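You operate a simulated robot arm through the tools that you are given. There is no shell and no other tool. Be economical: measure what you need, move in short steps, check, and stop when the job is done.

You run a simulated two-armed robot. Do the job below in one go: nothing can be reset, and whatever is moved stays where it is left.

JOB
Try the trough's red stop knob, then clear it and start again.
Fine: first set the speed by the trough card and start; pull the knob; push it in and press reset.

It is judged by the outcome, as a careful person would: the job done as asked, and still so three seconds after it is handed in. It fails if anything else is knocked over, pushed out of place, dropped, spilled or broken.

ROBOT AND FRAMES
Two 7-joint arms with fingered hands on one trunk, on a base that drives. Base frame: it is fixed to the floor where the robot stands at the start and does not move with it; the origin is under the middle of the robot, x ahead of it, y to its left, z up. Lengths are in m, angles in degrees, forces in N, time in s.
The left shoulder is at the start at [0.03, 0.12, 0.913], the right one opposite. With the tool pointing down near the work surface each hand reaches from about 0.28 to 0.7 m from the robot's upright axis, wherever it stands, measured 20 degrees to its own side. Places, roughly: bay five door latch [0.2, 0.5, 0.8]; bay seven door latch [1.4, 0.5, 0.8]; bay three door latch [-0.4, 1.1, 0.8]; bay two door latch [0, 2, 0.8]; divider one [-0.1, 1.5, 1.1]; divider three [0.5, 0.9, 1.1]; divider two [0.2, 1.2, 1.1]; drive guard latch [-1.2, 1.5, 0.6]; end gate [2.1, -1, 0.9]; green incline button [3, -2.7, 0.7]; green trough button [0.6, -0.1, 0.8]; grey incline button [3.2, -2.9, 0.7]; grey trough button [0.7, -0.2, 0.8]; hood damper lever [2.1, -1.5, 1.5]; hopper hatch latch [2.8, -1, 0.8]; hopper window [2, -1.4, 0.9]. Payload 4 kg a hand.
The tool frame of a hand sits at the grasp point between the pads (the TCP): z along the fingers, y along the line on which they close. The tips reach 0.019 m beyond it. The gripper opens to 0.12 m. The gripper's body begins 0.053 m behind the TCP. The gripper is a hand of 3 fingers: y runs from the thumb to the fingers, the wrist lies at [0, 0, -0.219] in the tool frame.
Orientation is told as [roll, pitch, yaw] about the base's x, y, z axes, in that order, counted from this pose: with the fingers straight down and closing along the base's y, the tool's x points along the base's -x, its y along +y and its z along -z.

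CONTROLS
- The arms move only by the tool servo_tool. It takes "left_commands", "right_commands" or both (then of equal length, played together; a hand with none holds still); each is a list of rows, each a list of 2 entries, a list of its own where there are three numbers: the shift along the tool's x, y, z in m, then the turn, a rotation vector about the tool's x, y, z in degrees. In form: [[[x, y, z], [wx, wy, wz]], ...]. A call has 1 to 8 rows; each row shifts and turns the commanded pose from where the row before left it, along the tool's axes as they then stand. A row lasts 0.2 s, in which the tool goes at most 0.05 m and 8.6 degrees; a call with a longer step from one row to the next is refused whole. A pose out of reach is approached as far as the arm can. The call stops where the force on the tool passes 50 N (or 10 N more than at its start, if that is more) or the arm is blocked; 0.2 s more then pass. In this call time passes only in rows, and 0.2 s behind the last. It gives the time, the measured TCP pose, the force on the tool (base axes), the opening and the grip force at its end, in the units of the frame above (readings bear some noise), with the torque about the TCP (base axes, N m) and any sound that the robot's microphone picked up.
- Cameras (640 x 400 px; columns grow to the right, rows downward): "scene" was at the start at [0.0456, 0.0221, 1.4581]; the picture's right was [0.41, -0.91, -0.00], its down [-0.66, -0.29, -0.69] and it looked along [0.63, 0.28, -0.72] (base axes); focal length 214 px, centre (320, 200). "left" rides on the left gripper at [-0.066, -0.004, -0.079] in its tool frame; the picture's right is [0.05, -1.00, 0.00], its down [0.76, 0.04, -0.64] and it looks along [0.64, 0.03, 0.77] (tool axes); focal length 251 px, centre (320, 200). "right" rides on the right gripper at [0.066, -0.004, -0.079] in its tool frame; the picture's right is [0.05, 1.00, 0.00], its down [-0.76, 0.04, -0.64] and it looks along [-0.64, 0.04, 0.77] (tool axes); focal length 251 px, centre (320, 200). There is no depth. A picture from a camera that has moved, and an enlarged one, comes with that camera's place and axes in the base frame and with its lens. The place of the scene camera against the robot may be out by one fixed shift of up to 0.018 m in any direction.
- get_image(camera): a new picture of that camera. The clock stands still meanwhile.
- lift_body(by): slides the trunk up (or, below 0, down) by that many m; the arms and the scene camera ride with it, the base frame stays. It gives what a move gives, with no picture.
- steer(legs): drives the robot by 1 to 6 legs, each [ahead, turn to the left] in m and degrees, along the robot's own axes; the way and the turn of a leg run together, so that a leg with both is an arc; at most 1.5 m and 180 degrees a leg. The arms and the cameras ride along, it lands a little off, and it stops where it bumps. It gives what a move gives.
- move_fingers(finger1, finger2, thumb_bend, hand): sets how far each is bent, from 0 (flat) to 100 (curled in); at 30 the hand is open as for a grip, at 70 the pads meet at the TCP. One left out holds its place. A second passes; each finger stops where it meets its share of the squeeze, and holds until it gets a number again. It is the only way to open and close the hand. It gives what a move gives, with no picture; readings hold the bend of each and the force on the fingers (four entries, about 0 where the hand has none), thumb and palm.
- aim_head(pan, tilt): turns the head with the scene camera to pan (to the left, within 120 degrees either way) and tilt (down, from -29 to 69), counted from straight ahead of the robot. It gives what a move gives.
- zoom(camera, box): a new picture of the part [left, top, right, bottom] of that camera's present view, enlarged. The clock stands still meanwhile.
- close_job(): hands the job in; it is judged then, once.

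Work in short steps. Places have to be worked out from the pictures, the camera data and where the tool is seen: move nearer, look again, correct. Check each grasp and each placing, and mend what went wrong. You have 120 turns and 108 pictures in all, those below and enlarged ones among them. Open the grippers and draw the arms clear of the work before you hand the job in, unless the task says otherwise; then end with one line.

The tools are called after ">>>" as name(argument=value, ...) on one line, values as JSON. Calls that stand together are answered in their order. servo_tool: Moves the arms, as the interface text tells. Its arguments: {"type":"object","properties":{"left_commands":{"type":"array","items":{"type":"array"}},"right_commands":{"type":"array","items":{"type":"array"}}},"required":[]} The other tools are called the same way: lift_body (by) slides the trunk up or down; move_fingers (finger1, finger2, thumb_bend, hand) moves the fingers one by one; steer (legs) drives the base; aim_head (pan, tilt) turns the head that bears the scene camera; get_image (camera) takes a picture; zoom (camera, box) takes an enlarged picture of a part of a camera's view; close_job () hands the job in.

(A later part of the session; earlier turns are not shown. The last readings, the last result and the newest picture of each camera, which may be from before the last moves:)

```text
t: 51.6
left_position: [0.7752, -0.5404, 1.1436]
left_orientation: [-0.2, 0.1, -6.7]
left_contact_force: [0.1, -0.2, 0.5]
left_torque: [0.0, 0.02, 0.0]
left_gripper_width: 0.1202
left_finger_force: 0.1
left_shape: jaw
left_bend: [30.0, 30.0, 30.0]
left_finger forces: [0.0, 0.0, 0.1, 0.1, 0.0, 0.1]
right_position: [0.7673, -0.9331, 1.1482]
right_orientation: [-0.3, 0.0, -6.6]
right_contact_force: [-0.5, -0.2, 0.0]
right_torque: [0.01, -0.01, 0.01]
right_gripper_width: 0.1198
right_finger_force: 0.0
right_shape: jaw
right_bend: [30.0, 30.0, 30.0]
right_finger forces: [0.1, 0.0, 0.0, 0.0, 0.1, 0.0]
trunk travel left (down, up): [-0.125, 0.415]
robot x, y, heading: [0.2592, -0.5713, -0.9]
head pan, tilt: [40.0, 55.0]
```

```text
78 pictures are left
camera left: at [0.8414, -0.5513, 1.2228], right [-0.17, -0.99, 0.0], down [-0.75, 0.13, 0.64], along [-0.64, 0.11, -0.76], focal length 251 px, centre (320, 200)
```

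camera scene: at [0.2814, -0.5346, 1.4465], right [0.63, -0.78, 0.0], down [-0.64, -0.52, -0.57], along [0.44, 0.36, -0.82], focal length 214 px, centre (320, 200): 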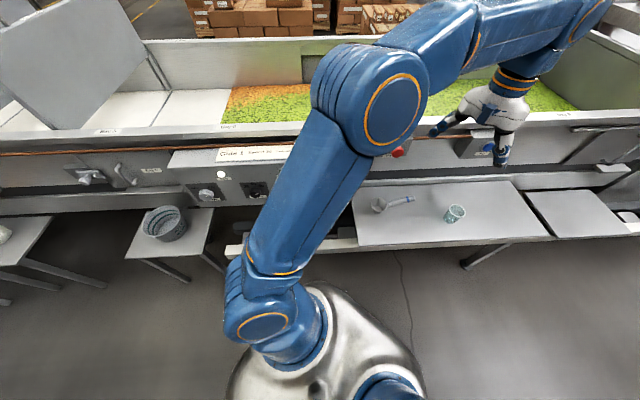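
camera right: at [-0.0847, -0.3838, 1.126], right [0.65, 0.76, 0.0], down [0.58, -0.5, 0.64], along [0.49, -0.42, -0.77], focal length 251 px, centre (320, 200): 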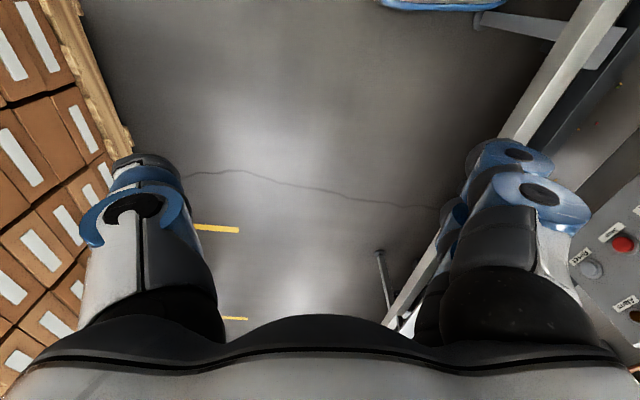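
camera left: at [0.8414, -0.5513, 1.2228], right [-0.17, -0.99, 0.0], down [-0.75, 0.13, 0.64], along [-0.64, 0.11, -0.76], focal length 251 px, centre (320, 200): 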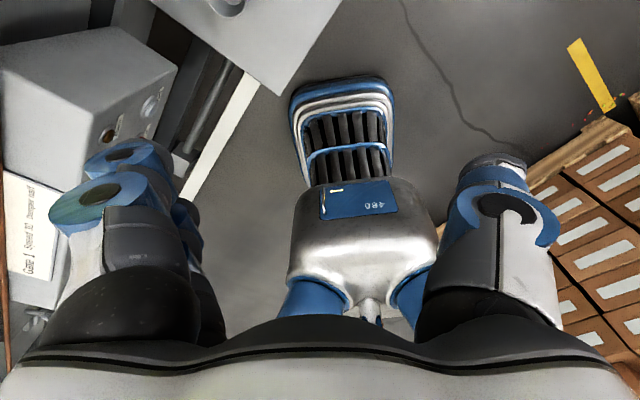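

The base's front-left is by the tray's corner; tray, scoop and cup look untouched. I back up 0.12 m, then turn left 46°.

>>> steer(legs=[[-0.12, 0], [0, 46]])

>>> aim_head(pan=0, tilt=50)

>>> get_image(camera="scene")

```text
t: 54.9
left_position: [0.495, -0.1815, 1.1442]
left_orientation: [-0.4, 0.0, 37.1]
left_contact_force: [0.5, 0.0, -0.1]
left_torque: [-0.04, -0.07, 0.0]
left_gripper_width: 0.1202
left_finger_force: 0.0
left_shape: jaw
left_bend: [30.0, 30.0, 30.0]
left_finger forces: [0.0, 0.0, 0.0, 0.0, 0.0, 0.1]
right_position: [0.7591, -0.4716, 1.1482]
right_orientation: [-0.4, 0.2, 37.2]
right_contact_force: [-0.4, 1.0, -0.1]
right_torque: [-0.05, -0.05, 0.01]
right_gripper_width: 0.12
right_finger_force: 0.1
right_shape: jaw
right_bend: [30.0, 30.0, 30.0]
right_finger forces: [0.0, 0.1, 0.1, 0.1, 0.1, 0.0]
trunk travel left (down, up): [-0.125, 0.415]
robot x, y, heading: [0.1815, -0.6084, 44.4]
head pan, tilt: [40.0, 55.0]
stopped in leg 2: the robot was blocked; the commanded pose is now the measured one
```

```text
t: 55.9
left_position: [0.4974, -0.1856, 1.1453]
left_orientation: [-0.2, 0.0, 37.1]
left_contact_force: [0.5, 0.2, 0.8]
left_torque: [0.0, -0.01, -0.01]
left_gripper_width: 0.1203
left_finger_force: 0.1
left_shape: jaw
left_bend: [30.0, 30.0, 30.0]
left_finger forces: [0.0, 0.0, 0.0, 0.0, 0.0, 0.1]
right_position: [0.7624, -0.4738, 1.1483]
right_orientation: [-0.2, 0.1, 37.0]
right_contact_force: [-0.3, 0.7, -0.7]
right_torque: [-0.01, -0.04, -0.05]
right_gripper_width: 0.1201
right_finger_force: 0.0
right_shape: jaw
right_bend: [30.0, 30.0, 30.0]
right_finger forces: [0.1, 0.0, 0.1, 0.1, 0.1, 0.0]
trunk travel left (down, up): [-0.125, 0.415]
robot x, y, heading: [0.1815, -0.6129, 44.4]
head pan, tilt: [0.0, 50.0]
```

```text
77 pictures are left
camera scene: at [0.2131, -0.5815, 1.453], right [0.7, -0.71, 0.0], down [-0.55, -0.54, -0.64], along [0.46, 0.45, -0.77], focal length 214 px, centre (320, 200)
```

scene: 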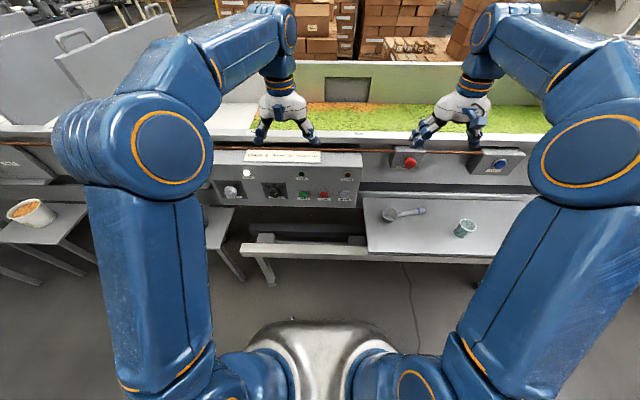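

Now facing the trough squarely, 0.63 m from the panel – both panel and red knob are in reach without driving closer. I zoom in on the panel and the knob.

>>> zoom(camera="scene", box=[205, 135, 365, 235])

>>> zoom(camera="scene", box=[370, 130, 530, 230])

```text
4.00 times, centred on (285, 185) of scene
camera zoom: at [0.2131, -0.5815, 1.453], right [0.7, -0.71, 0.0], down [-0.55, -0.54, -0.64], along [0.46, 0.45, -0.77], focal length 858 px, centre (460, 260)
```

zoom: 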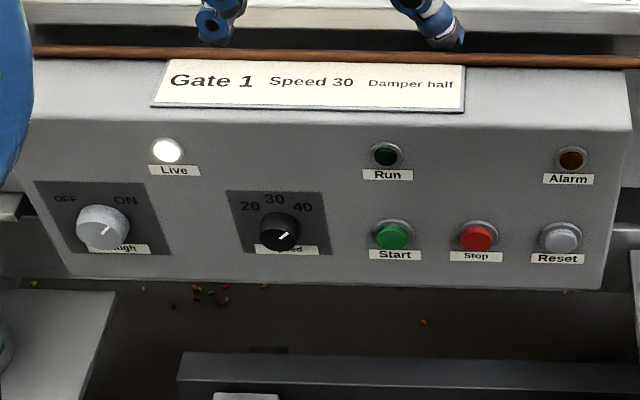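

```text
4.00 times, centred on (450, 180) of scene
camera zoom: at [0.2131, -0.5815, 1.453], right [0.7, -0.71, 0.0], down [-0.55, -0.54, -0.64], along [0.46, 0.45, -0.77], focal length 858 px, centre (-200, 280)
```

zoom: 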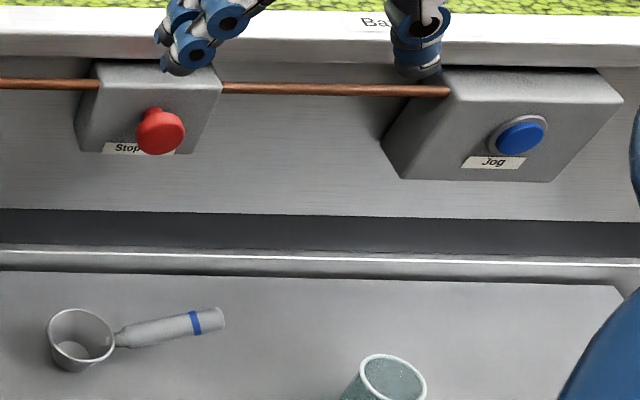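

The speed knob's pointer leans right toward 40 and must go back to 30; the isolator is at ON and Live is lit. The Start button I place near [0.58,-0.11,0.78], with the face vertical. I bring the left hand back and begin pitching it to point horizontally at the panel.

>>> servo_tool(left_commands=[[[0.035, 0, 0.05], [0, 0, -8]], [[0.03, 0, 0.04], [0, 0, 0]], [[0, 0, 0], [0, -8.5, 0]], [[0, 0, 0], [0, -8.5, 0]], [[0, 0, 0], [0, -8.5, 0]], [[0, 0, 0], [0, -8.5, 0]], [[0, 0, 0], [0, -8.5, 0]], [[0, 0, 0], [0, -8.5, 0]]])

>>> servo_tool(left_commands=[[[0, 0, 0], [0, -8.5, 0]], [[0, 0, 0], [0, -8.5, 0]], [[0, 0, 0], [0, -8.5, 0]], [[0, 0, 0], [0, -8.5, 0]], [[0, 0, 0], [0, -5, 0]]])

>>> get_image(camera="scene")

>>> get_image(camera="left")

```text
refused: row 1 steps farther than a row can; nothing moved
```

```text
t: 57.1
left_position: [0.4987, -0.1845, 1.1456]
left_orientation: [-0.2, -39.1, 37.2]
left_contact_force: [-0.1, -0.2, -0.6]
left_torque: [0.01, 0.0, -0.02]
left_gripper_width: 0.1198
left_finger_force: 0.2
left_shape: jaw
left_bend: [30.0, 30.0, 30.0]
left_finger forces: [0.1, 0.0, 0.0, 0.0, 0.0, 0.1]
right_position: [0.7621, -0.4744, 1.1484]
right_orientation: [-0.3, 0.2, 37.0]
right_contact_force: [0.6, 0.1, -0.4]
right_torque: [0.02, 0.01, 0.02]
right_gripper_width: 0.1198
right_finger_force: 0.1
right_shape: jaw
right_bend: [30.0, 30.0, 30.0]
right_finger forces: [0.0, 0.0, 0.0, 0.0, 0.0, 0.0]
trunk travel left (down, up): [-0.125, 0.415]
robot x, y, heading: [0.1824, -0.6126, 44.4]
head pan, tilt: [0.0, 50.0]
```

```text
74 pictures are left
camera scene: at [0.2127, -0.5816, 1.4531], right [0.7, -0.71, 0.0], down [-0.55, -0.54, -0.64], along [0.46, 0.45, -0.77], focal length 214 px, centre (320, 200)
```

scene: 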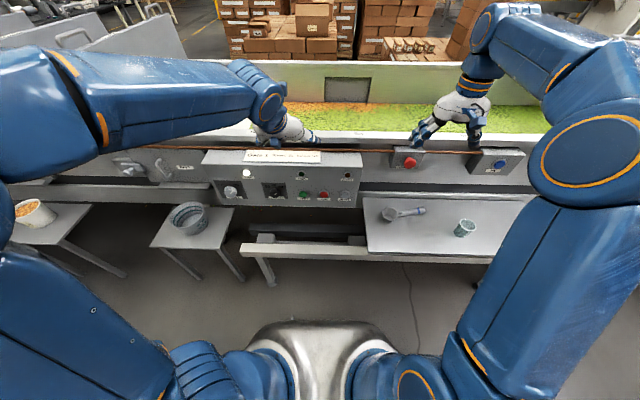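

```text
73 pictures are left
camera left: at [0.5014, -0.1863, 1.2478], right [0.57, -0.82, -0.03], down [-0.82, -0.57, 0.02], along [-0.03, 0.02, -1.0], focal length 251 px, centre (320, 200)
```

left: 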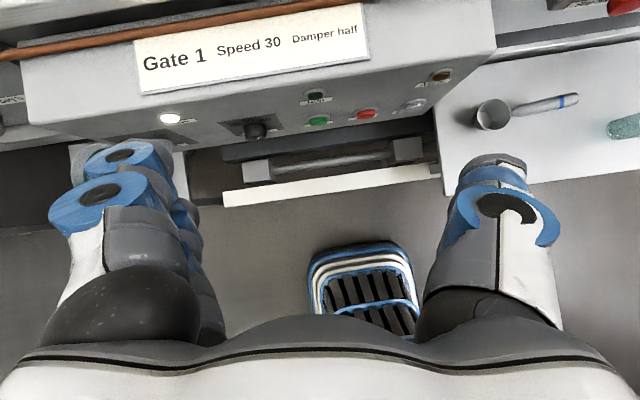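

From the left camera the panel runs along about -46.5°, so I correct the yaw by 7° and finish pitching the hand nearly horizontal, in place.

>>> servo_tool(left_commands=[[[0, 0, 0], [-4.4, 0, -5.44]], [[0, 0, 0], [0, -8.5, 0]], [[0, 0, 0], [0, -8.5, 0]], [[0, 0, 0], [0, -8.5, 0]], [[0, 0, 0], [0, -8.5, 0]], [[0, 0, 0], [0, -8.5, 0]]])

>>> get_image(camera="left")

```text
t: 58.5
left_position: [0.5004, -0.186, 1.132]
left_orientation: [-0.2, -52.6, 43.8]
left_contact_force: [0.1, -0.2, 0.1]
left_torque: [0.03, 0.01, 0.01]
left_gripper_width: 0.1198
left_finger_force: 0.1
left_shape: jaw
left_bend: [30.0, 30.0, 30.0]
left_finger forces: [0.0, 0.0, 0.0, 0.0, 0.0, 0.0]
left hand out of reach, approached as far as the arm can: row 3, 4, 5, 6
right_position: [0.7621, -0.4736, 1.1472]
right_orientation: [-0.3, 0.0, 37.1]
right_contact_force: [-0.6, 0.6, 0.4]
right_torque: [0.0, 0.02, 0.01]
right_gripper_width: 0.1201
right_finger_force: 0.1
right_shape: jaw
right_bend: [30.0, 30.0, 30.0]
right_finger forces: [0.0, 0.0, 0.1, 0.0, 0.0, 0.0]
trunk travel left (down, up): [-0.125, 0.415]
robot x, y, heading: [0.1813, -0.6071, 44.4]
head pan, tilt: [0.0, 50.0]
```

```text
72 pictures are left
camera left: at [0.4877, -0.2035, 1.2314], right [0.66, -0.75, -0.04], down [-0.74, -0.64, -0.22], along [0.13, 0.17, -0.98], focal length 251 px, centre (320, 200)
```

left: 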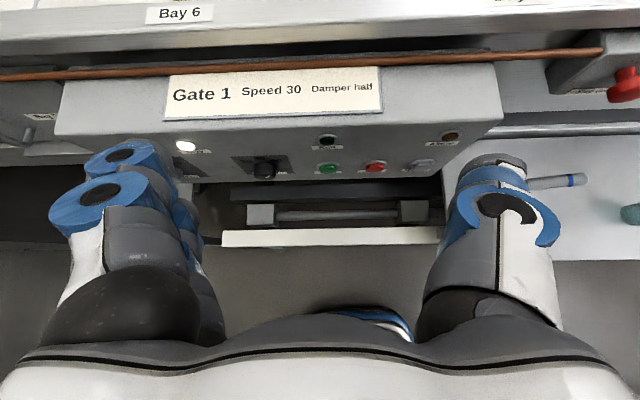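

The wrist could only pitch to -53° up here. I lower the trunk 0.12 m so the shoulder is nearer panel height, which should let the hand lie flatter.

>>> lift_body(by=-0.12)

>>> servo_tool(left_commands=[[[0, 0, 0.0], [0, 0, 0]]])

```text
t: 60.0
left_position: [0.5014, -0.1858, 1.0112]
left_orientation: [-0.2, -52.5, 43.7]
left_contact_force: [0.5, 0.5, 0.3]
left_torque: [0.02, 0.02, -0.01]
left_gripper_width: 0.1197
left_finger_force: 0.1
left_shape: jaw
left_bend: [30.0, 30.0, 30.0]
left_finger forces: [0.0, 0.0, 0.0, 0.0, 0.0, 0.0]
right_position: [0.7627, -0.4745, 1.0293]
right_orientation: [-0.2, -0.1, 36.9]
right_contact_force: [-0.3, 0.1, -0.7]
right_torque: [0.01, -0.02, 0.0]
right_gripper_width: 0.1202
right_finger_force: 0.2
right_shape: jaw
right_bend: [30.0, 30.0, 30.0]
right_finger forces: [0.0, 0.0, 0.1, 0.1, 0.1, 0.0]
trunk travel left (down, up): [-0.005, 0.535]
robot x, y, heading: [0.1831, -0.6114, 44.5]
head pan, tilt: [0.0, 50.0]
```

```text
t: 60.4
left_position: [0.5022, -0.1868, 1.0106]
left_orientation: [-0.3, -52.5, 43.7]
left_contact_force: [-0.1, -1.3, -0.1]
left_torque: [-0.01, -0.02, 0.0]
left_gripper_width: 0.12
left_finger_force: 0.0
left_shape: jaw
left_bend: [30.0, 30.0, 30.0]
left_finger forces: [0.0, 0.1, 0.1, 0.0, 0.1, 0.0]
right_position: [0.763, -0.4736, 1.0271]
right_orientation: [-0.2, 0.1, 37.1]
right_contact_force: [0.3, 1.5, 1.0]
right_torque: [-0.01, 0.01, 0.0]
right_gripper_width: 0.12
right_finger_force: 0.0
right_shape: jaw
right_bend: [30.0, 30.0, 30.0]
right_finger forces: [0.0, 0.0, 0.0, 0.0, 0.1, 0.1]
trunk travel left (down, up): [-0.005, 0.535]
robot x, y, heading: [0.1793, -0.6071, 44.6]
head pan, tilt: [0.0, 50.0]
```

I lower the left hand 0.15 m straight down and try pitching further.

>>> servo_tool(left_commands=[[[0.0396, 0, 0.0304], [0, 0, 0]], [[0.0396, 0, 0.0304], [0, 0, 0]], [[0.0396, 0, 0.0304], [0, 0, 0]], [[0, 0, 0], [0, -8.5, 0]], [[0, 0, 0], [0, -8.5, 0]], [[0, 0, 0], [0, -8.5, 0]]])

>>> get_image(camera="scene")

>>> get_image(camera="left")

```text
t: 61.8
left_position: [0.5011, -0.1851, 0.8604]
left_orientation: [-0.1, -78.1, 43.7]
left_contact_force: [-0.7, 0.1, -0.4]
left_torque: [-0.02, -0.03, 0.06]
left_gripper_width: 0.1203
left_finger_force: 0.1
left_shape: jaw
left_bend: [30.0, 30.0, 30.0]
left_finger forces: [0.0, 0.0, 0.1, 0.1, 0.0, 0.0]
right_position: [0.7633, -0.4736, 1.0278]
right_orientation: [-0.2, 0.1, 37.1]
right_contact_force: [-0.2, 0.7, 0.9]
right_torque: [0.0, 0.02, 0.0]
right_gripper_width: 0.1198
right_finger_force: 0.0
right_shape: jaw
right_bend: [30.0, 30.0, 30.0]
right_finger forces: [0.0, 0.0, 0.1, 0.1, 0.1, 0.1]
trunk travel left (down, up): [-0.005, 0.535]
robot x, y, heading: [0.1764, -0.612, 44.5]
head pan, tilt: [0.0, 50.0]
```

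```text
71 pictures are left
camera scene: at [0.2133, -0.5812, 1.333], right [0.7, -0.71, 0.0], down [-0.55, -0.54, -0.64], along [0.46, 0.45, -0.77], focal length 214 px, centre (320, 200)
```

scene: 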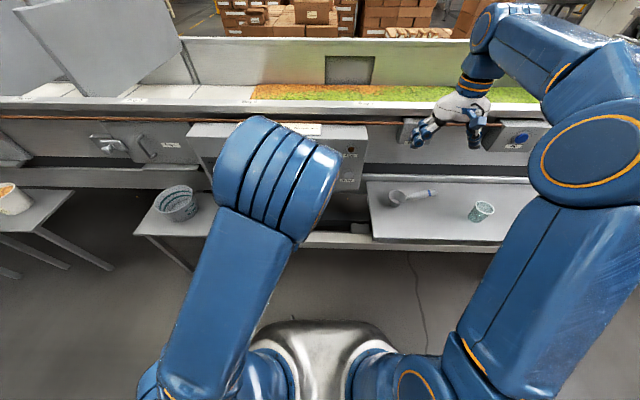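

```text
70 pictures are left
camera left: at [0.4591, -0.2319, 0.9419], right [0.68, -0.73, -0.05], down [-0.6, -0.51, -0.62], along [0.42, 0.45, -0.79], focal length 251 px, centre (320, 200)
```

left: 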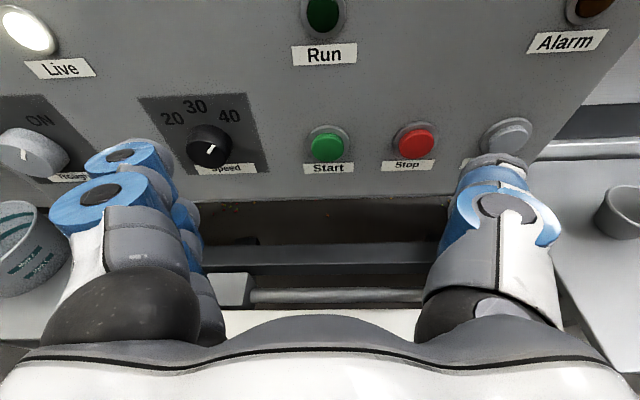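

Good view now. Triangulating: Start button cap at about [0.606,-0.093,0.771], speed knob at about [0.52,-0.02,0.79], panel face near vertical. I zoom on the speed dial to read its pointer.

>>> zoom(camera="left", box=[130, 80, 290, 180])

```text
4.00 times, centred on (210, 130) of left
camera zoom: at [0.4591, -0.2319, 0.9419], right [0.68, -0.73, -0.05], down [-0.6, -0.51, -0.62], along [0.42, 0.45, -0.79], focal length 1006 px, centre (760, 480)
```

zoom: 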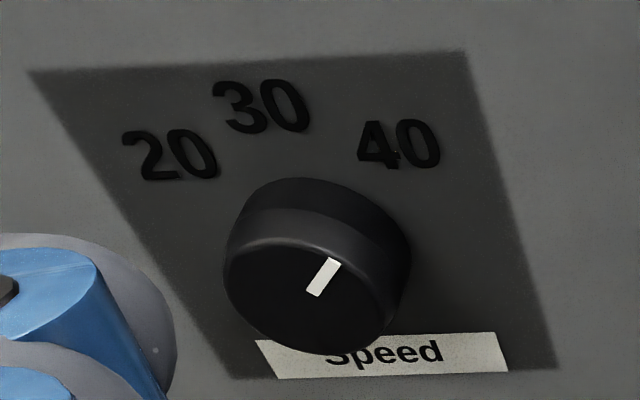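

The pointer is at 40. I flatten the pitch, shift the hand left and down in front of the speed knob (about u=0.37, z=0.77), and pre-roll 24° clockwise so I can turn it back counterclockwise.

>>> servo_tool(left_commands=[[[0, 0, 0], [0, -6, 0]], [[0, 0, 0], [0, -5, 0]], [[0.03, 0.04, 0], [0, 0, 0]], [[0.03, 0.04, 0], [0, 0, 0]], [[0.03, 0.038, 0], [0, 0, 0]], [[0, 0, 0], [0, 0, 8]], [[0, 0, 0], [0, 0, 8]], [[0, 0, 0], [0, 0, 8]]])

>>> get_image(camera="left")

>>> get_image(camera="scene")

```text
t: 63.6
left_position: [0.4181, -0.1015, 0.7715]
left_orientation: [87.7, -66.0, -44.3]
left_contact_force: [-0.6, -0.1, 0.1]
left_torque: [0.01, 0.02, 0.03]
left_gripper_width: 0.12
left_finger_force: 0.1
left_shape: jaw
left_bend: [30.0, 30.0, 30.0]
left_finger forces: [0.0, 0.0, 0.0, 0.1, 0.0, 0.0]
right_position: [0.7623, -0.4749, 1.0271]
right_orientation: [-0.4, 0.1, 37.1]
right_contact_force: [0.1, 0.4, 0.7]
right_torque: [-0.01, -0.01, 0.01]
right_gripper_width: 0.1198
right_finger_force: 0.0
right_shape: jaw
right_bend: [30.0, 30.0, 30.0]
right_finger forces: [0.1, 0.0, 0.0, 0.0, 0.0, 0.0]
trunk travel left (down, up): [-0.005, 0.535]
robot x, y, heading: [0.1816, -0.6111, 44.4]
head pan, tilt: [0.0, 50.0]
```

```text
68 pictures are left
camera left: at [0.3842, -0.1778, 0.8318], right [0.61, -0.65, -0.46], down [-0.71, -0.2, -0.67], along [0.35, 0.73, -0.59], focal length 251 px, centre (320, 200)
```

left: 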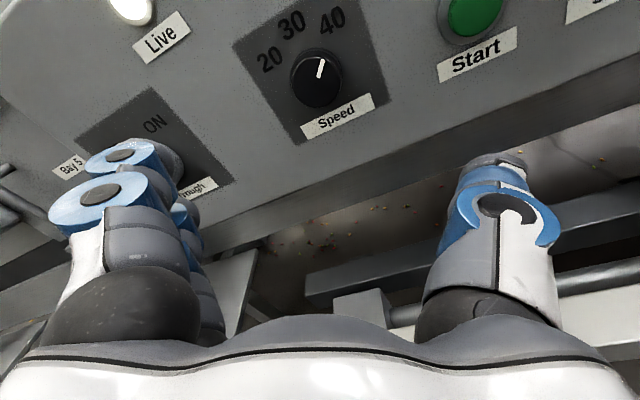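

```text
67 pictures are left
camera scene: at [0.2129, -0.5812, 1.333], right [0.7, -0.71, 0.0], down [-0.55, -0.54, -0.64], along [0.46, 0.45, -0.77], focal length 214 px, centre (320, 200)
```

scene: 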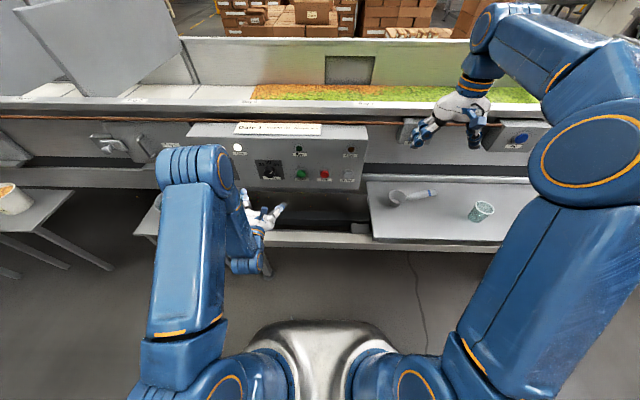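

Re-triangulated: knob face centre at [0.513,-0.023,0.786]; the hand needs to go 12 mm right and 15 mm up, then forward. I do that shift and advance 0.12 m with the hand open.

>>> servo_tool(left_commands=[[[-0.018, -0.005, 0.02], [0, 0, 0]], [[0, 0, 0.035], [0, 0, 0]], [[0, 0, 0.035], [0, 0, 0]], [[0, 0, 0.02], [0, 0, 0]]])

>>> get_image(camera="left")

```text
t: 64.6
left_position: [0.506, -0.0335, 0.7832]
left_orientation: [87.7, -66.1, -44.2]
left_contact_force: [-0.1, 0.2, -0.3]
left_torque: [-0.04, -0.01, 0.01]
left_gripper_width: 0.1198
left_finger_force: 0.2
left_shape: jaw
left_bend: [30.0, 30.0, 30.0]
left_finger forces: [0.0, 0.0, 0.1, 0.0, 0.1, 0.0]
right_position: [0.7634, -0.4755, 1.0283]
right_orientation: [-0.2, 0.2, 37.0]
right_contact_force: [-0.4, -0.4, -0.7]
right_torque: [-0.03, -0.01, 0.02]
right_gripper_width: 0.12
right_finger_force: 0.1
right_shape: jaw
right_bend: [30.0, 30.0, 30.0]
right_finger forces: [0.1, 0.1, 0.0, 0.0, 0.0, 0.0]
trunk travel left (down, up): [-0.005, 0.535]
robot x, y, heading: [0.1795, -0.6161, 44.3]
head pan, tilt: [0.0, 50.0]
```

```text
66 pictures are left
camera left: at [0.4721, -0.1097, 0.8434], right [0.61, -0.65, -0.45], down [-0.71, -0.2, -0.67], along [0.35, 0.73, -0.59], focal length 251 px, centre (320, 200)
```

left: 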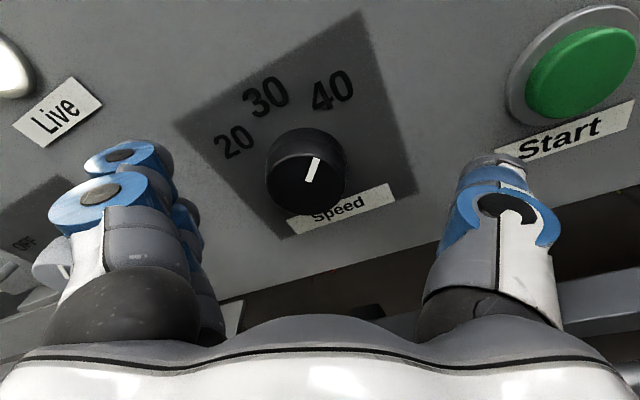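

The knob is on the tool axis about 14 mm ahead, 5 mm toward the fingers. I advance 13 mm with that shift and close gently.

>>> servo_tool(left_commands=[[[0, 0.005, 0.013], [0, 0, 0]]])

>>> move_fingers(hand="left", finger1=62, finger2=62, thumb_bend=62)

>>> get_image(camera="left")

```text
t: 65.0
left_position: [0.5138, -0.0227, 0.786]
left_orientation: [87.6, -66.1, -44.3]
left_contact_force: [0.3, 0.3, -0.2]
left_torque: [-0.02, -0.02, -0.02]
left_gripper_width: 0.1202
left_finger_force: 0.0
left_shape: jaw
left_bend: [30.0, 30.0, 30.0]
left_finger forces: [0.1, 0.0, 0.0, 0.0, 0.1, 0.0]
right_position: [0.7631, -0.4738, 1.0278]
right_orientation: [-0.2, 0.2, 37.1]
right_contact_force: [0.6, -0.4, 0.0]
right_torque: [-0.03, -0.01, 0.04]
right_gripper_width: 0.1199
right_finger_force: 0.1
right_shape: jaw
right_bend: [30.0, 30.0, 30.0]
right_finger forces: [0.0, 0.0, 0.0, 0.0, 0.0, 0.0]
trunk travel left (down, up): [-0.005, 0.535]
robot x, y, heading: [0.1772, -0.6092, 44.5]
head pan, tilt: [0.0, 50.0]
```

```text
t: 66.0
left_position: [0.5135, -0.0218, 0.7866]
left_orientation: [87.7, -66.1, -44.2]
left_contact_force: [-0.7, 3.2, 1.3]
left_torque: [0.06, 0.01, 0.02]
left_gripper_width: 0.0369
left_finger_force: 4.8
left_shape: fingers
left_bend: [62.0, 58.0, 60.0]
left_finger forces: [0.4, 5.5, 0.0, 0.1, 3.1, 0.0]
right_position: [0.7609, -0.4748, 1.0282]
right_orientation: [-0.2, 0.1, 37.0]
right_contact_force: [-0.2, -0.2, 0.9]
right_torque: [0.02, 0.03, 0.02]
right_gripper_width: 0.1199
right_finger_force: 0.1
right_shape: jaw
right_bend: [30.0, 30.0, 30.0]
right_finger forces: [0.1, 0.1, 0.1, 0.0, 0.0, 0.0]
trunk travel left (down, up): [-0.005, 0.535]
robot x, y, heading: [0.1805, -0.6113, 44.5]
head pan, tilt: [0.0, 50.0]
```

```text
65 pictures are left
camera left: at [0.478, -0.0975, 0.8456], right [0.61, -0.65, -0.45], down [-0.71, -0.2, -0.67], along [0.35, 0.73, -0.59], focal length 251 px, centre (320, 200)
```

left: 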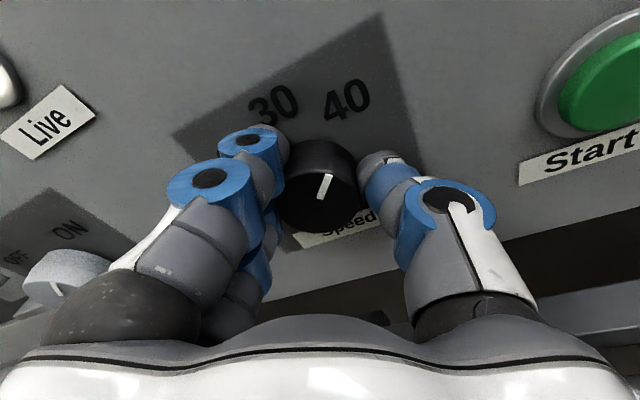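

The fingers hold the knob. I firm the grip and turn counterclockwise 40°, then check the pointer.

>>> move_fingers(hand="left", finger1=70, finger2=70, thumb_bend=70)

>>> servo_tool(left_commands=[[[0, 0, 0], [0, 0, -8]], [[0, 0, 0], [0, 0, -8]], [[0, 0, 0], [0, 0, -8]], [[0, 0, 0], [0, 0, -8]], [[0, 0, 0], [0, 0, -8]]])

>>> zoom(camera="left", box=[200, 80, 440, 230])

```text
t: 67.0
left_position: [0.5132, -0.0226, 0.7859]
left_orientation: [87.6, -66.0, -44.4]
left_contact_force: [1.6, 4.3, 3.4]
left_torque: [0.04, -0.06, 0.1]
left_gripper_width: 0.0306
left_finger_force: 13.0
left_shape: fingers
left_bend: [66.0, 59.0, 61.0]
left_finger forces: [5.2, 9.4, 0.0, 0.1, 11.1, 0.1]
right_position: [0.7624, -0.4751, 1.0274]
right_orientation: [-0.4, 0.1, 36.9]
right_contact_force: [0.4, 0.2, 0.2]
right_torque: [-0.01, -0.03, 0.01]
right_gripper_width: 0.1203
right_finger_force: 0.0
right_shape: jaw
right_bend: [30.0, 30.0, 30.0]
right_finger forces: [0.1, 0.0, 0.0, 0.1, 0.0, 0.0]
trunk travel left (down, up): [-0.005, 0.535]
robot x, y, heading: [0.1823, -0.6101, 44.3]
head pan, tilt: [0.0, 50.0]
```

```text
t: 68.2
left_position: [0.512, -0.0195, 0.7861]
left_orientation: [-87.0, -73.9, 130.9]
left_contact_force: [-9.2, 11.2, 8.1]
left_torque: [0.11, 0.07, 0.21]
left_gripper_width: 0.0305
left_finger_force: 16.2
left_shape: fingers
left_bend: [66.0, 58.0, 62.0]
left_finger forces: [8.0, 13.8, 0.0, 0.1, 10.3, 0.1]
right_position: [0.7624, -0.4743, 1.0293]
right_orientation: [-0.2, 0.0, 36.9]
right_contact_force: [0.9, 0.6, 0.2]
right_torque: [-0.01, 0.0, 0.03]
right_gripper_width: 0.12
right_finger_force: 0.1
right_shape: jaw
right_bend: [30.0, 30.0, 30.0]
right_finger forces: [0.0, 0.1, 0.1, 0.1, 0.0, 0.1]
trunk travel left (down, up): [-0.005, 0.535]
robot x, y, heading: [0.1806, -0.6085, 44.6]
head pan, tilt: [0.0, 50.0]
```

```text
2.67 times, centred on (320, 155) of left
camera zoom: at [0.4457, -0.0633, 0.8517], right [0.68, -0.7, 0.23], down [-0.35, -0.58, -0.74], along [0.65, 0.42, -0.64], focal length 670 px, centre (320, 320)
```

zoom: 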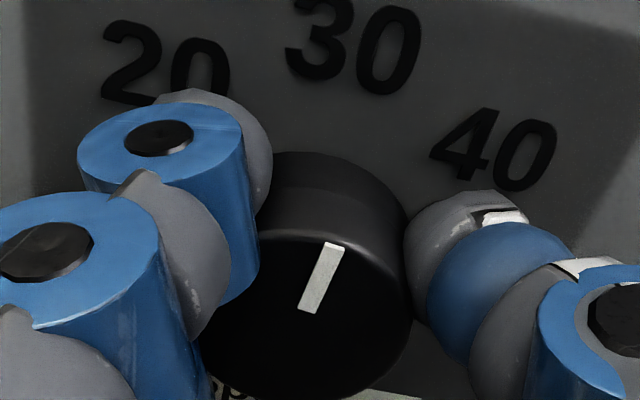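

The pointer is now about 4° right of vertical, by my computation. I turn 4° more, then release and check.

>>> servo_tool(left_commands=[[[0, 0, 0], [0, 0, -4]]])

>>> move_fingers(hand="left", finger1=30, finger2=30, thumb_bend=30)

>>> servo_tool(left_commands=[[[0, 0, -0.04], [0, 0, 0]], [[0, 0, -0.04], [0, 0, 4]], [[0, 0, -0.02], [0, 0, 8]], [[0, 0, 0], [0, 0, 8]]])

>>> zoom(camera="left", box=[200, 0, 440, 150])

```text
t: 68.6
left_position: [0.5121, -0.0201, 0.7852]
left_orientation: [-87.5, -69.8, 131.4]
left_contact_force: [-12.2, 13.3, 8.5]
left_torque: [0.09, 0.07, 0.24]
left_gripper_width: 0.0306
left_finger_force: 16.5
left_shape: fingers
left_bend: [65.0, 57.0, 62.0]
left_finger forces: [8.6, 14.3, 0.0, 0.0, 10.0, 0.0]
right_position: [0.7619, -0.4737, 1.0292]
right_orientation: [-0.4, 0.1, 37.0]
right_contact_force: [0.3, 0.0, 0.1]
right_torque: [0.01, 0.0, -0.02]
right_gripper_width: 0.1201
right_finger_force: 0.1
right_shape: jaw
right_bend: [30.0, 30.0, 30.0]
right_finger forces: [0.0, 0.0, 0.0, 0.1, 0.0, 0.0]
trunk travel left (down, up): [-0.005, 0.535]
robot x, y, heading: [0.1803, -0.6127, 44.7]
head pan, tilt: [0.0, 50.0]
```

```text
t: 69.6
left_position: [0.5147, -0.021, 0.7834]
left_orientation: [-87.1, -69.9, 130.8]
left_contact_force: [0.4, -0.5, 0.6]
left_torque: [0.02, -0.01, -0.02]
left_gripper_width: 0.1277
left_finger_force: 0.1
left_shape: fingers
left_bend: [30.0, 30.0, 30.0]
left_finger forces: [0.0, 0.1, 0.0, 0.0, 0.0, 0.1]
right_position: [0.7627, -0.4744, 1.0278]
right_orientation: [-0.2, 0.1, 37.0]
right_contact_force: [-0.3, -0.5, -0.1]
right_torque: [0.05, 0.01, -0.02]
right_gripper_width: 0.1201
right_finger_force: 0.1
right_shape: jaw
right_bend: [30.0, 30.0, 30.0]
right_finger forces: [0.0, 0.1, 0.0, 0.0, 0.1, 0.2]
trunk travel left (down, up): [-0.005, 0.535]
robot x, y, heading: [0.1781, -0.6115, 44.5]
head pan, tilt: [0.0, 50.0]
```

```text
t: 70.6
left_position: [0.4413, -0.0904, 0.7885]
left_orientation: [0.7, -89.1, 42.8]
left_contact_force: [-0.4, 0.7, 0.8]
left_torque: [0.03, 0.01, 0.01]
left_gripper_width: 0.1281
left_finger_force: 0.0
left_shape: fingers
left_bend: [30.0, 30.0, 30.0]
left_finger forces: [0.1, 0.0, 0.0, 0.0, 0.0, 0.0]
right_position: [0.7624, -0.4745, 1.0275]
right_orientation: [-0.1, 0.1, 37.0]
right_contact_force: [0.1, 0.8, -0.2]
right_torque: [-0.02, 0.02, 0.05]
right_gripper_width: 0.1197
right_finger_force: 0.0
right_shape: jaw
right_bend: [30.0, 30.0, 30.0]
right_finger forces: [0.0, 0.0, 0.1, 0.0, 0.0, 0.1]
trunk travel left (down, up): [-0.005, 0.535]
robot x, y, heading: [0.1776, -0.6098, 44.5]
head pan, tilt: [0.0, 50.0]
```

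```text
2.67 times, centred on (320, 75) of left
camera zoom: at [0.3879, -0.1469, 0.8546], right [0.69, -0.72, -0.05], down [-0.5, -0.42, -0.75], along [0.52, 0.55, -0.66], focal length 670 px, centre (320, 533)
```

zoom: 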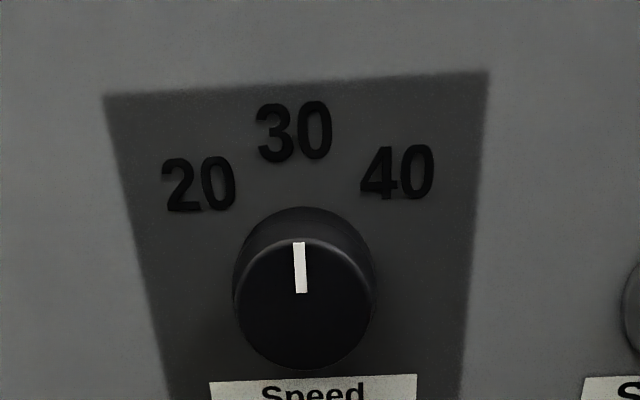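

The pointer is at 30. Next I close the left fingers to a point and move in front of the Start button (about u=0.494, z=0.77).

>>> move_fingers(hand="left", finger1=70, finger2=70, thumb_bend=70)

>>> servo_tool(left_commands=[[[0.006, -0.039, 0], [0, 0, 0]], [[0.006, -0.039, 0.02], [0, 0, 0]], [[0.006, -0.0395, 0.02], [0, 0, 0]]])

>>> get_image(camera="left")

```text
t: 71.6
left_position: [0.441, -0.091, 0.7879]
left_orientation: [-5.8, -89.0, 49.2]
left_contact_force: [0.1, -0.3, -0.1]
left_torque: [0.02, 0.02, 0.02]
left_gripper_width: 0.0107
left_finger_force: 0.0
left_shape: fingers
left_bend: [71.0, 71.0, 70.0]
left_finger forces: [0.0, 0.0, 0.0, 0.1, 0.1, 0.0]
right_position: [0.7627, -0.4742, 1.0279]
right_orientation: [-0.2, 0.1, 37.0]
right_contact_force: [0.2, 0.4, -0.2]
right_torque: [-0.01, 0.02, -0.01]
right_gripper_width: 0.1199
right_finger_force: 0.1
right_shape: jaw
right_bend: [30.0, 30.0, 30.0]
right_finger forces: [0.1, 0.1, 0.1, 0.1, 0.0, 0.0]
trunk travel left (down, up): [-0.005, 0.535]
robot x, y, heading: [0.1802, -0.6141, 44.3]
head pan, tilt: [0.0, 50.0]
```

```text
t: 72.4
left_position: [0.5523, -0.1486, 0.7673]
left_orientation: [-3.4, -89.1, 46.9]
left_contact_force: [-0.2, 0.6, -0.3]
left_torque: [0.01, -0.02, -0.02]
left_gripper_width: 0.0106
left_finger_force: 0.2
left_shape: fingers
left_bend: [71.0, 71.0, 70.0]
left_finger forces: [0.0, 0.0, 0.0, 0.0, 0.1, 0.0]
right_position: [0.7617, -0.4744, 1.0277]
right_orientation: [-0.2, 0.1, 37.0]
right_contact_force: [0.8, -0.7, 0.0]
right_torque: [0.02, 0.03, 0.0]
right_gripper_width: 0.1201
right_finger_force: 0.1
right_shape: jaw
right_bend: [30.0, 30.0, 30.0]
right_finger forces: [0.1, 0.0, 0.0, 0.1, 0.0, 0.1]
trunk travel left (down, up): [-0.005, 0.535]
robot x, y, heading: [0.1816, -0.6105, 44.5]
head pan, tilt: [0.0, 50.0]
```

```text
62 pictures are left
camera left: at [0.4992, -0.2039, 0.8348], right [0.69, -0.72, -0.05], down [-0.5, -0.42, -0.75], along [0.52, 0.55, -0.66], focal length 251 px, centre (320, 200)
```

left: 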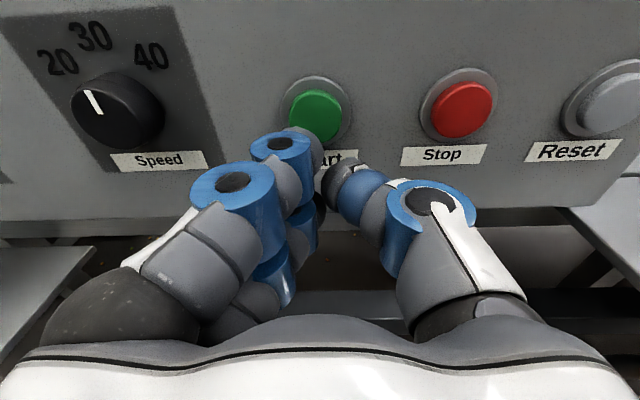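

Lined up with Start (within a few mm). I advance 45 mm, then press in small steps.

>>> servo_tool(left_commands=[[[0, 0.003, 0.025], [0, 0, 0]], [[0, 0, 0.02], [0, 0, 0]]])

>>> get_image(camera="left")

```text
t: 73.0
left_position: [0.5827, -0.1135, 0.7679]
left_orientation: [-7.0, -89.0, 50.6]
left_contact_force: [-0.6, -0.3, 0.4]
left_torque: [0.01, -0.02, 0.0]
left_gripper_width: 0.0107
left_finger_force: 0.2
left_shape: fingers
left_bend: [71.0, 71.0, 70.0]
left_finger forces: [0.1, 0.0, 0.0, 0.1, 0.1, 0.0]
right_position: [0.7617, -0.4735, 1.0277]
right_orientation: [-0.3, 0.2, 36.9]
right_contact_force: [0.1, -0.3, -0.1]
right_torque: [0.03, 0.02, -0.03]
right_gripper_width: 0.1201
right_finger_force: 0.2
right_shape: jaw
right_bend: [30.0, 30.0, 30.0]
right_finger forces: [0.0, 0.0, 0.0, 0.0, 0.0, 0.0]
trunk travel left (down, up): [-0.005, 0.535]
robot x, y, heading: [0.1797, -0.6122, 44.5]
head pan, tilt: [0.0, 50.0]
```

```text
61 pictures are left
camera left: at [0.529, -0.1707, 0.835], right [0.69, -0.72, -0.05], down [-0.5, -0.42, -0.75], along [0.52, 0.54, -0.66], focal length 251 px, centre (320, 200)
```

left: 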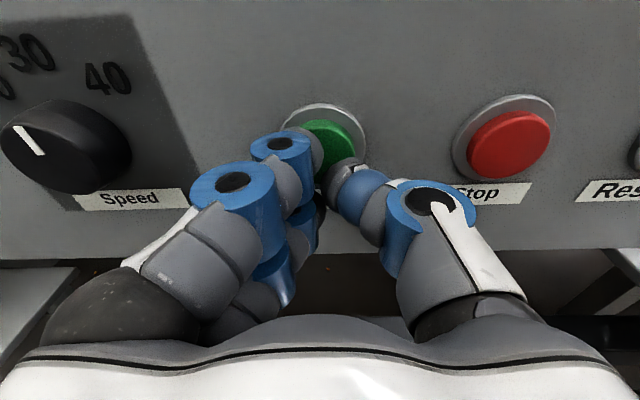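

The tips are just in front of the green cap. I press forward in 6 mm steps.

>>> servo_tool(left_commands=[[[0, 0, 0.007], [0, 0, 0]], [[0, 0, 0.006], [0, 0, 0]], [[0, 0, 0.006], [0, 0, 0]]])

>>> get_image(camera="left")

```text
t: 73.8
left_position: [0.5921, -0.1028, 0.7682]
left_orientation: [-7.4, -89.0, 51.0]
left_contact_force: [-26.9, -15.7, 1.4]
left_torque: [0.19, -0.31, 0.46]
left_gripper_width: 0.0088
left_finger_force: 14.9
left_shape: fingers
left_bend: [70.0, 71.0, 70.0]
left_finger forces: [28.1, 0.1, 0.0, 0.0, 2.4, 0.0]
right_position: [0.7596, -0.4763, 1.0291]
right_orientation: [-0.3, -0.1, 37.1]
right_contact_force: [-0.5, 0.0, -0.7]
right_torque: [0.0, 0.0, 0.0]
right_gripper_width: 0.12
right_finger_force: 0.1
right_shape: jaw
right_bend: [30.0, 30.0, 30.0]
right_finger forces: [0.0, 0.0, 0.1, 0.0, 0.0, 0.0]
trunk travel left (down, up): [-0.005, 0.535]
robot x, y, heading: [0.1788, -0.6104, 44.6]
head pan, tilt: [0.0, 50.0]
heard: click
```

```text
60 pictures are left
camera left: at [0.5396, -0.1597, 0.8353], right [0.69, -0.72, -0.05], down [-0.5, -0.42, -0.75], along [0.52, 0.54, -0.66], focal length 251 px, centre (320, 200)
```

left: 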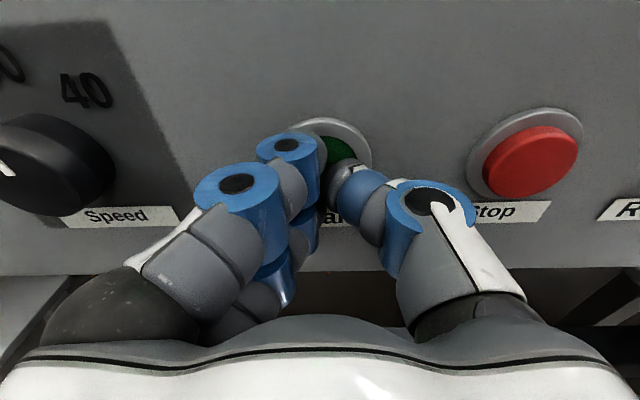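

A click was heard and the cap is in. I draw back 6 cm and look at the Run light.

>>> servo_tool(left_commands=[[[0, 0, -0.03], [0, 0, 0]], [[0, 0, -0.04], [0, 0, 0]]])

>>> get_image(camera="scene")

>>> zoom(camera="scene", box=[190, 110, 440, 200])

```text
t: 74.4
left_position: [0.544, -0.1498, 0.7695]
left_orientation: [-4.6, -89.0, 48.2]
left_contact_force: [-0.4, -0.7, 0.2]
left_torque: [-0.02, -0.01, 0.0]
left_gripper_width: 0.0099
left_finger_force: 0.1
left_shape: fingers
left_bend: [71.0, 71.0, 70.0]
left_finger forces: [0.1, 0.1, 0.0, 0.0, 0.0, 0.1]
right_position: [0.7621, -0.4737, 1.0287]
right_orientation: [-0.2, 0.1, 37.0]
right_contact_force: [-1.1, 0.3, 0.1]
right_torque: [-0.02, -0.01, 0.02]
right_gripper_width: 0.1201
right_finger_force: 0.2
right_shape: jaw
right_bend: [30.0, 30.0, 30.0]
right_finger forces: [0.0, 0.0, 0.0, 0.0, 0.0, 0.0]
trunk travel left (down, up): [-0.005, 0.535]
robot x, y, heading: [0.1817, -0.6112, 44.4]
head pan, tilt: [0.0, 50.0]
```

```text
59 pictures are left
camera scene: at [0.2133, -0.5812, 1.333], right [0.7, -0.71, 0.0], down [-0.55, -0.54, -0.64], along [0.46, 0.45, -0.77], focal length 214 px, centre (320, 200)
```

scene: 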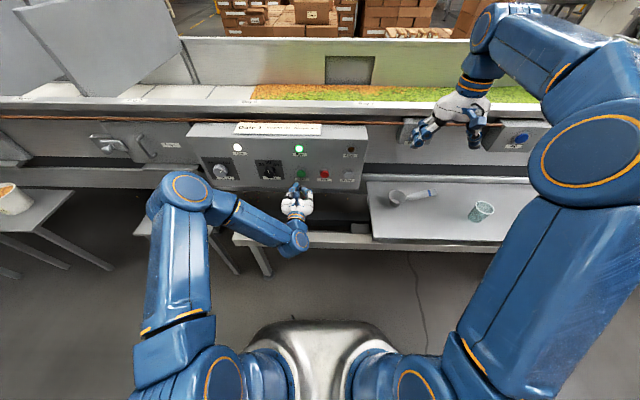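

```text
2.56 times, centred on (315, 155) of scene
camera zoom: at [0.2133, -0.5812, 1.333], right [0.7, -0.71, 0.0], down [-0.55, -0.54, -0.64], along [0.46, 0.45, -0.77], focal length 549 px, centre (333, 315)
```

zoom: 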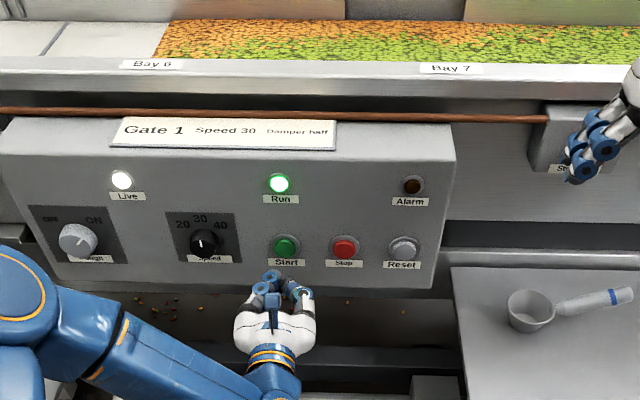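

Run is lit: the trough is running at speed 30. Now the right hand: fix yaw, lower it to about z=0.9 with the same nose-forward pitch, shifting right toward the red knob (about u=0.945, z=0.875).

>>> servo_tool(right_commands=[[[0, 0, 0], [0, 0, -7]], [[0.015, -0.025, 0.04], [0, 0, 0]], [[0.015, -0.025, 0.04], [0, 0, 0]], [[0.01, -0.02, 0.04], [0, 0, 0]], [[0, 0, 0], [0, -8.5, 0]], [[0, 0, 0], [0, -8.5, 0]], [[0, 0, 0], [0, -8.5, 0]], [[0, 0, 0], [0, -8.5, 0]]])

>>> get_image(camera="scene")

```text
t: 76.2
left_position: [0.543, -0.1505, 0.7698]
left_orientation: [-6.0, -88.9, 49.6]
left_contact_force: [0.1, 0.2, 0.4]
left_torque: [0.01, -0.02, -0.02]
left_gripper_width: 0.0102
left_finger_force: 0.0
left_shape: fingers
left_bend: [71.0, 71.0, 70.0]
left_finger forces: [0.1, 0.0, 0.1, 0.0, 0.1, 0.0]
right_position: [0.7818, -0.553, 0.9073]
right_orientation: [-0.3, -34.1, 44.1]
right_contact_force: [1.2, -0.2, 0.1]
right_torque: [-0.05, -0.01, -0.02]
right_gripper_width: 0.1201
right_finger_force: 0.0
right_shape: jaw
right_bend: [30.0, 30.0, 30.0]
right_finger forces: [0.0, 0.1, 0.0, 0.0, 0.1, 0.0]
trunk travel left (down, up): [-0.005, 0.535]
robot x, y, heading: [0.1795, -0.6088, 44.6]
head pan, tilt: [0.0, 50.0]
```

```text
57 pictures are left
camera scene: at [0.2127, -0.5816, 1.3331], right [0.7, -0.71, 0.0], down [-0.55, -0.54, -0.64], along [0.46, 0.45, -0.77], focal length 214 px, centre (320, 200)
```

scene: 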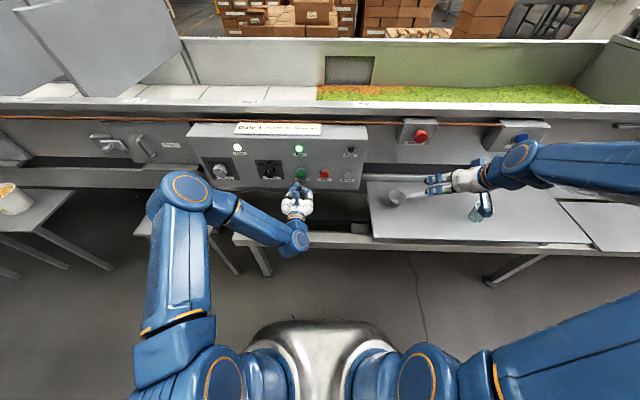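

The red knob is now visible at (420,135). I finish pitching the right hand to horizontal.

>>> servo_tool(right_commands=[[[0, 0, 0], [0, -8.5, 0]], [[0, 0, 0], [0, -8.5, 0]], [[0, 0, 0], [0, -8.5, 0]], [[0, 0, 0], [0, -8.5, 0]], [[0, 0, 0], [0, -8.5, 0]], [[0, 0, 0], [0, -8.5, 0]], [[0, 0, 0], [0, -4, 0]]])

>>> get_image(camera="scene")

>>> get_image(camera="right")

```text
t: 77.8
left_position: [0.5452, -0.1496, 0.7691]
left_orientation: [-6.1, -88.9, 49.7]
left_contact_force: [0.6, 0.8, 0.0]
left_torque: [0.04, -0.03, 0.02]
left_gripper_width: 0.0101
left_finger_force: 0.0
left_shape: fingers
left_bend: [71.0, 71.0, 70.0]
left_finger forces: [0.1, 0.0, 0.0, 0.1, 0.1, 0.1]
right_position: [0.7824, -0.5538, 0.9088]
right_orientation: [-10.9, -89.0, 54.9]
right_contact_force: [0.1, 0.4, -0.6]
right_torque: [-0.02, 0.0, 0.0]
right_gripper_width: 0.12
right_finger_force: 0.0
right_shape: jaw
right_bend: [30.0, 30.0, 30.0]
right_finger forces: [0.1, 0.0, 0.0, 0.0, 0.0, 0.0]
right hand out of reach, approached as far as the arm can: row 2
trunk travel left (down, up): [-0.005, 0.535]
robot x, y, heading: [0.1766, -0.6113, 44.2]
head pan, tilt: [0.0, 50.0]
```

```text
56 pictures are left
camera scene: at [0.2127, -0.5816, 1.3331], right [0.7, -0.71, 0.0], down [-0.55, -0.54, -0.64], along [0.46, 0.45, -0.77], focal length 214 px, centre (320, 200)
```

scene: 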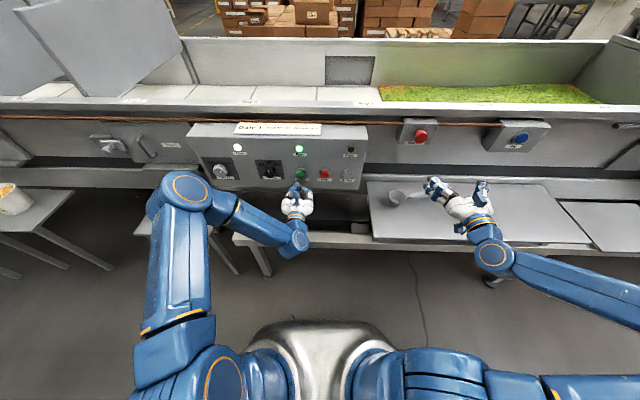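

```text
55 pictures are left
camera right: at [0.7269, -0.6107, 0.8432], right [-0.7, 0.72, -0.06], down [-0.48, -0.41, 0.77], along [0.53, 0.57, 0.63], focal length 251 px, centre (320, 200)
```

right: 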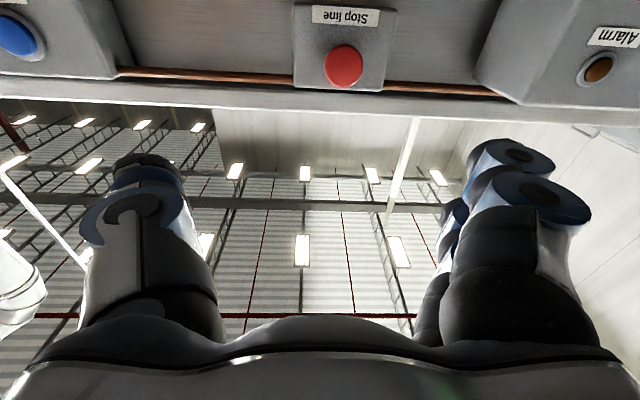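

The fruit is moving along, so I go on briskly. Triangulated: red knob's front at [0.929,-0.372,0.90]. The right hand shifts 3 cm left, 6 mm down and advances 0.2 m.

>>> servo_tool(right_commands=[[[0.002, 0.01, 0.04], [0, 0, 0]], [[0.002, 0.01, 0.04], [0, 0, 0]], [[0.002, 0.008, 0.04], [0, 0, 0]], [[0, 0, 0.04], [0, 0, 0]], [[0, 0, 0.035], [0, 0, 0]]])

>>> get_image(camera="right")

>>> get_image(camera="scene")

```text
t: 79.0
left_position: [0.5444, -0.1511, 0.7686]
left_orientation: [-5.9, -89.0, 49.5]
left_contact_force: [0.2, -0.5, -0.7]
left_torque: [-0.03, 0.0, 0.02]
left_gripper_width: 0.0101
left_finger_force: 0.0
left_shape: fingers
left_bend: [71.0, 71.0, 70.0]
left_finger forces: [0.1, 0.0, 0.0, 0.0, 0.1, 0.0]
right_position: [0.9035, -0.3967, 0.8976]
right_orientation: [-12.1, -88.7, 56.2]
right_contact_force: [-0.5, -0.2, 0.6]
right_torque: [-0.01, 0.03, -0.01]
right_gripper_width: 0.1199
right_finger_force: 0.1
right_shape: jaw
right_bend: [30.0, 30.0, 30.0]
right_finger forces: [0.0, 0.0, 0.0, 0.0, 0.0, 0.0]
trunk travel left (down, up): [-0.005, 0.535]
robot x, y, heading: [0.1791, -0.6081, 44.3]
head pan, tilt: [0.0, 50.0]
```

```text
54 pictures are left
camera right: at [0.8482, -0.4548, 0.8326], right [-0.69, 0.72, -0.06], down [-0.48, -0.4, 0.78], along [0.53, 0.57, 0.63], focal length 251 px, centre (320, 200)
```

right: 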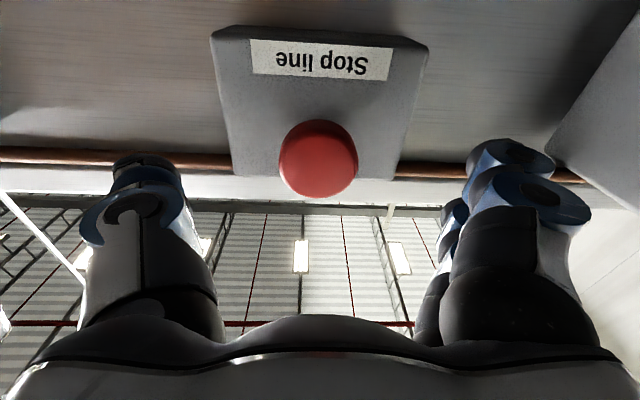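

```text
53 pictures are left
camera scene: at [0.2131, -0.5811, 1.333], right [0.7, -0.71, 0.0], down [-0.55, -0.54, -0.64], along [0.46, 0.45, -0.77], focal length 214 px, centre (320, 200)
```

scene: 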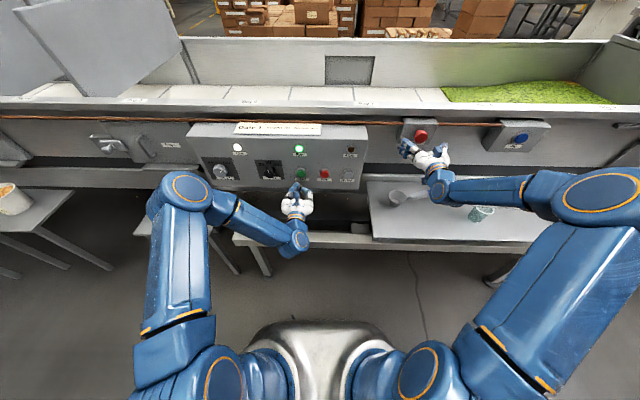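

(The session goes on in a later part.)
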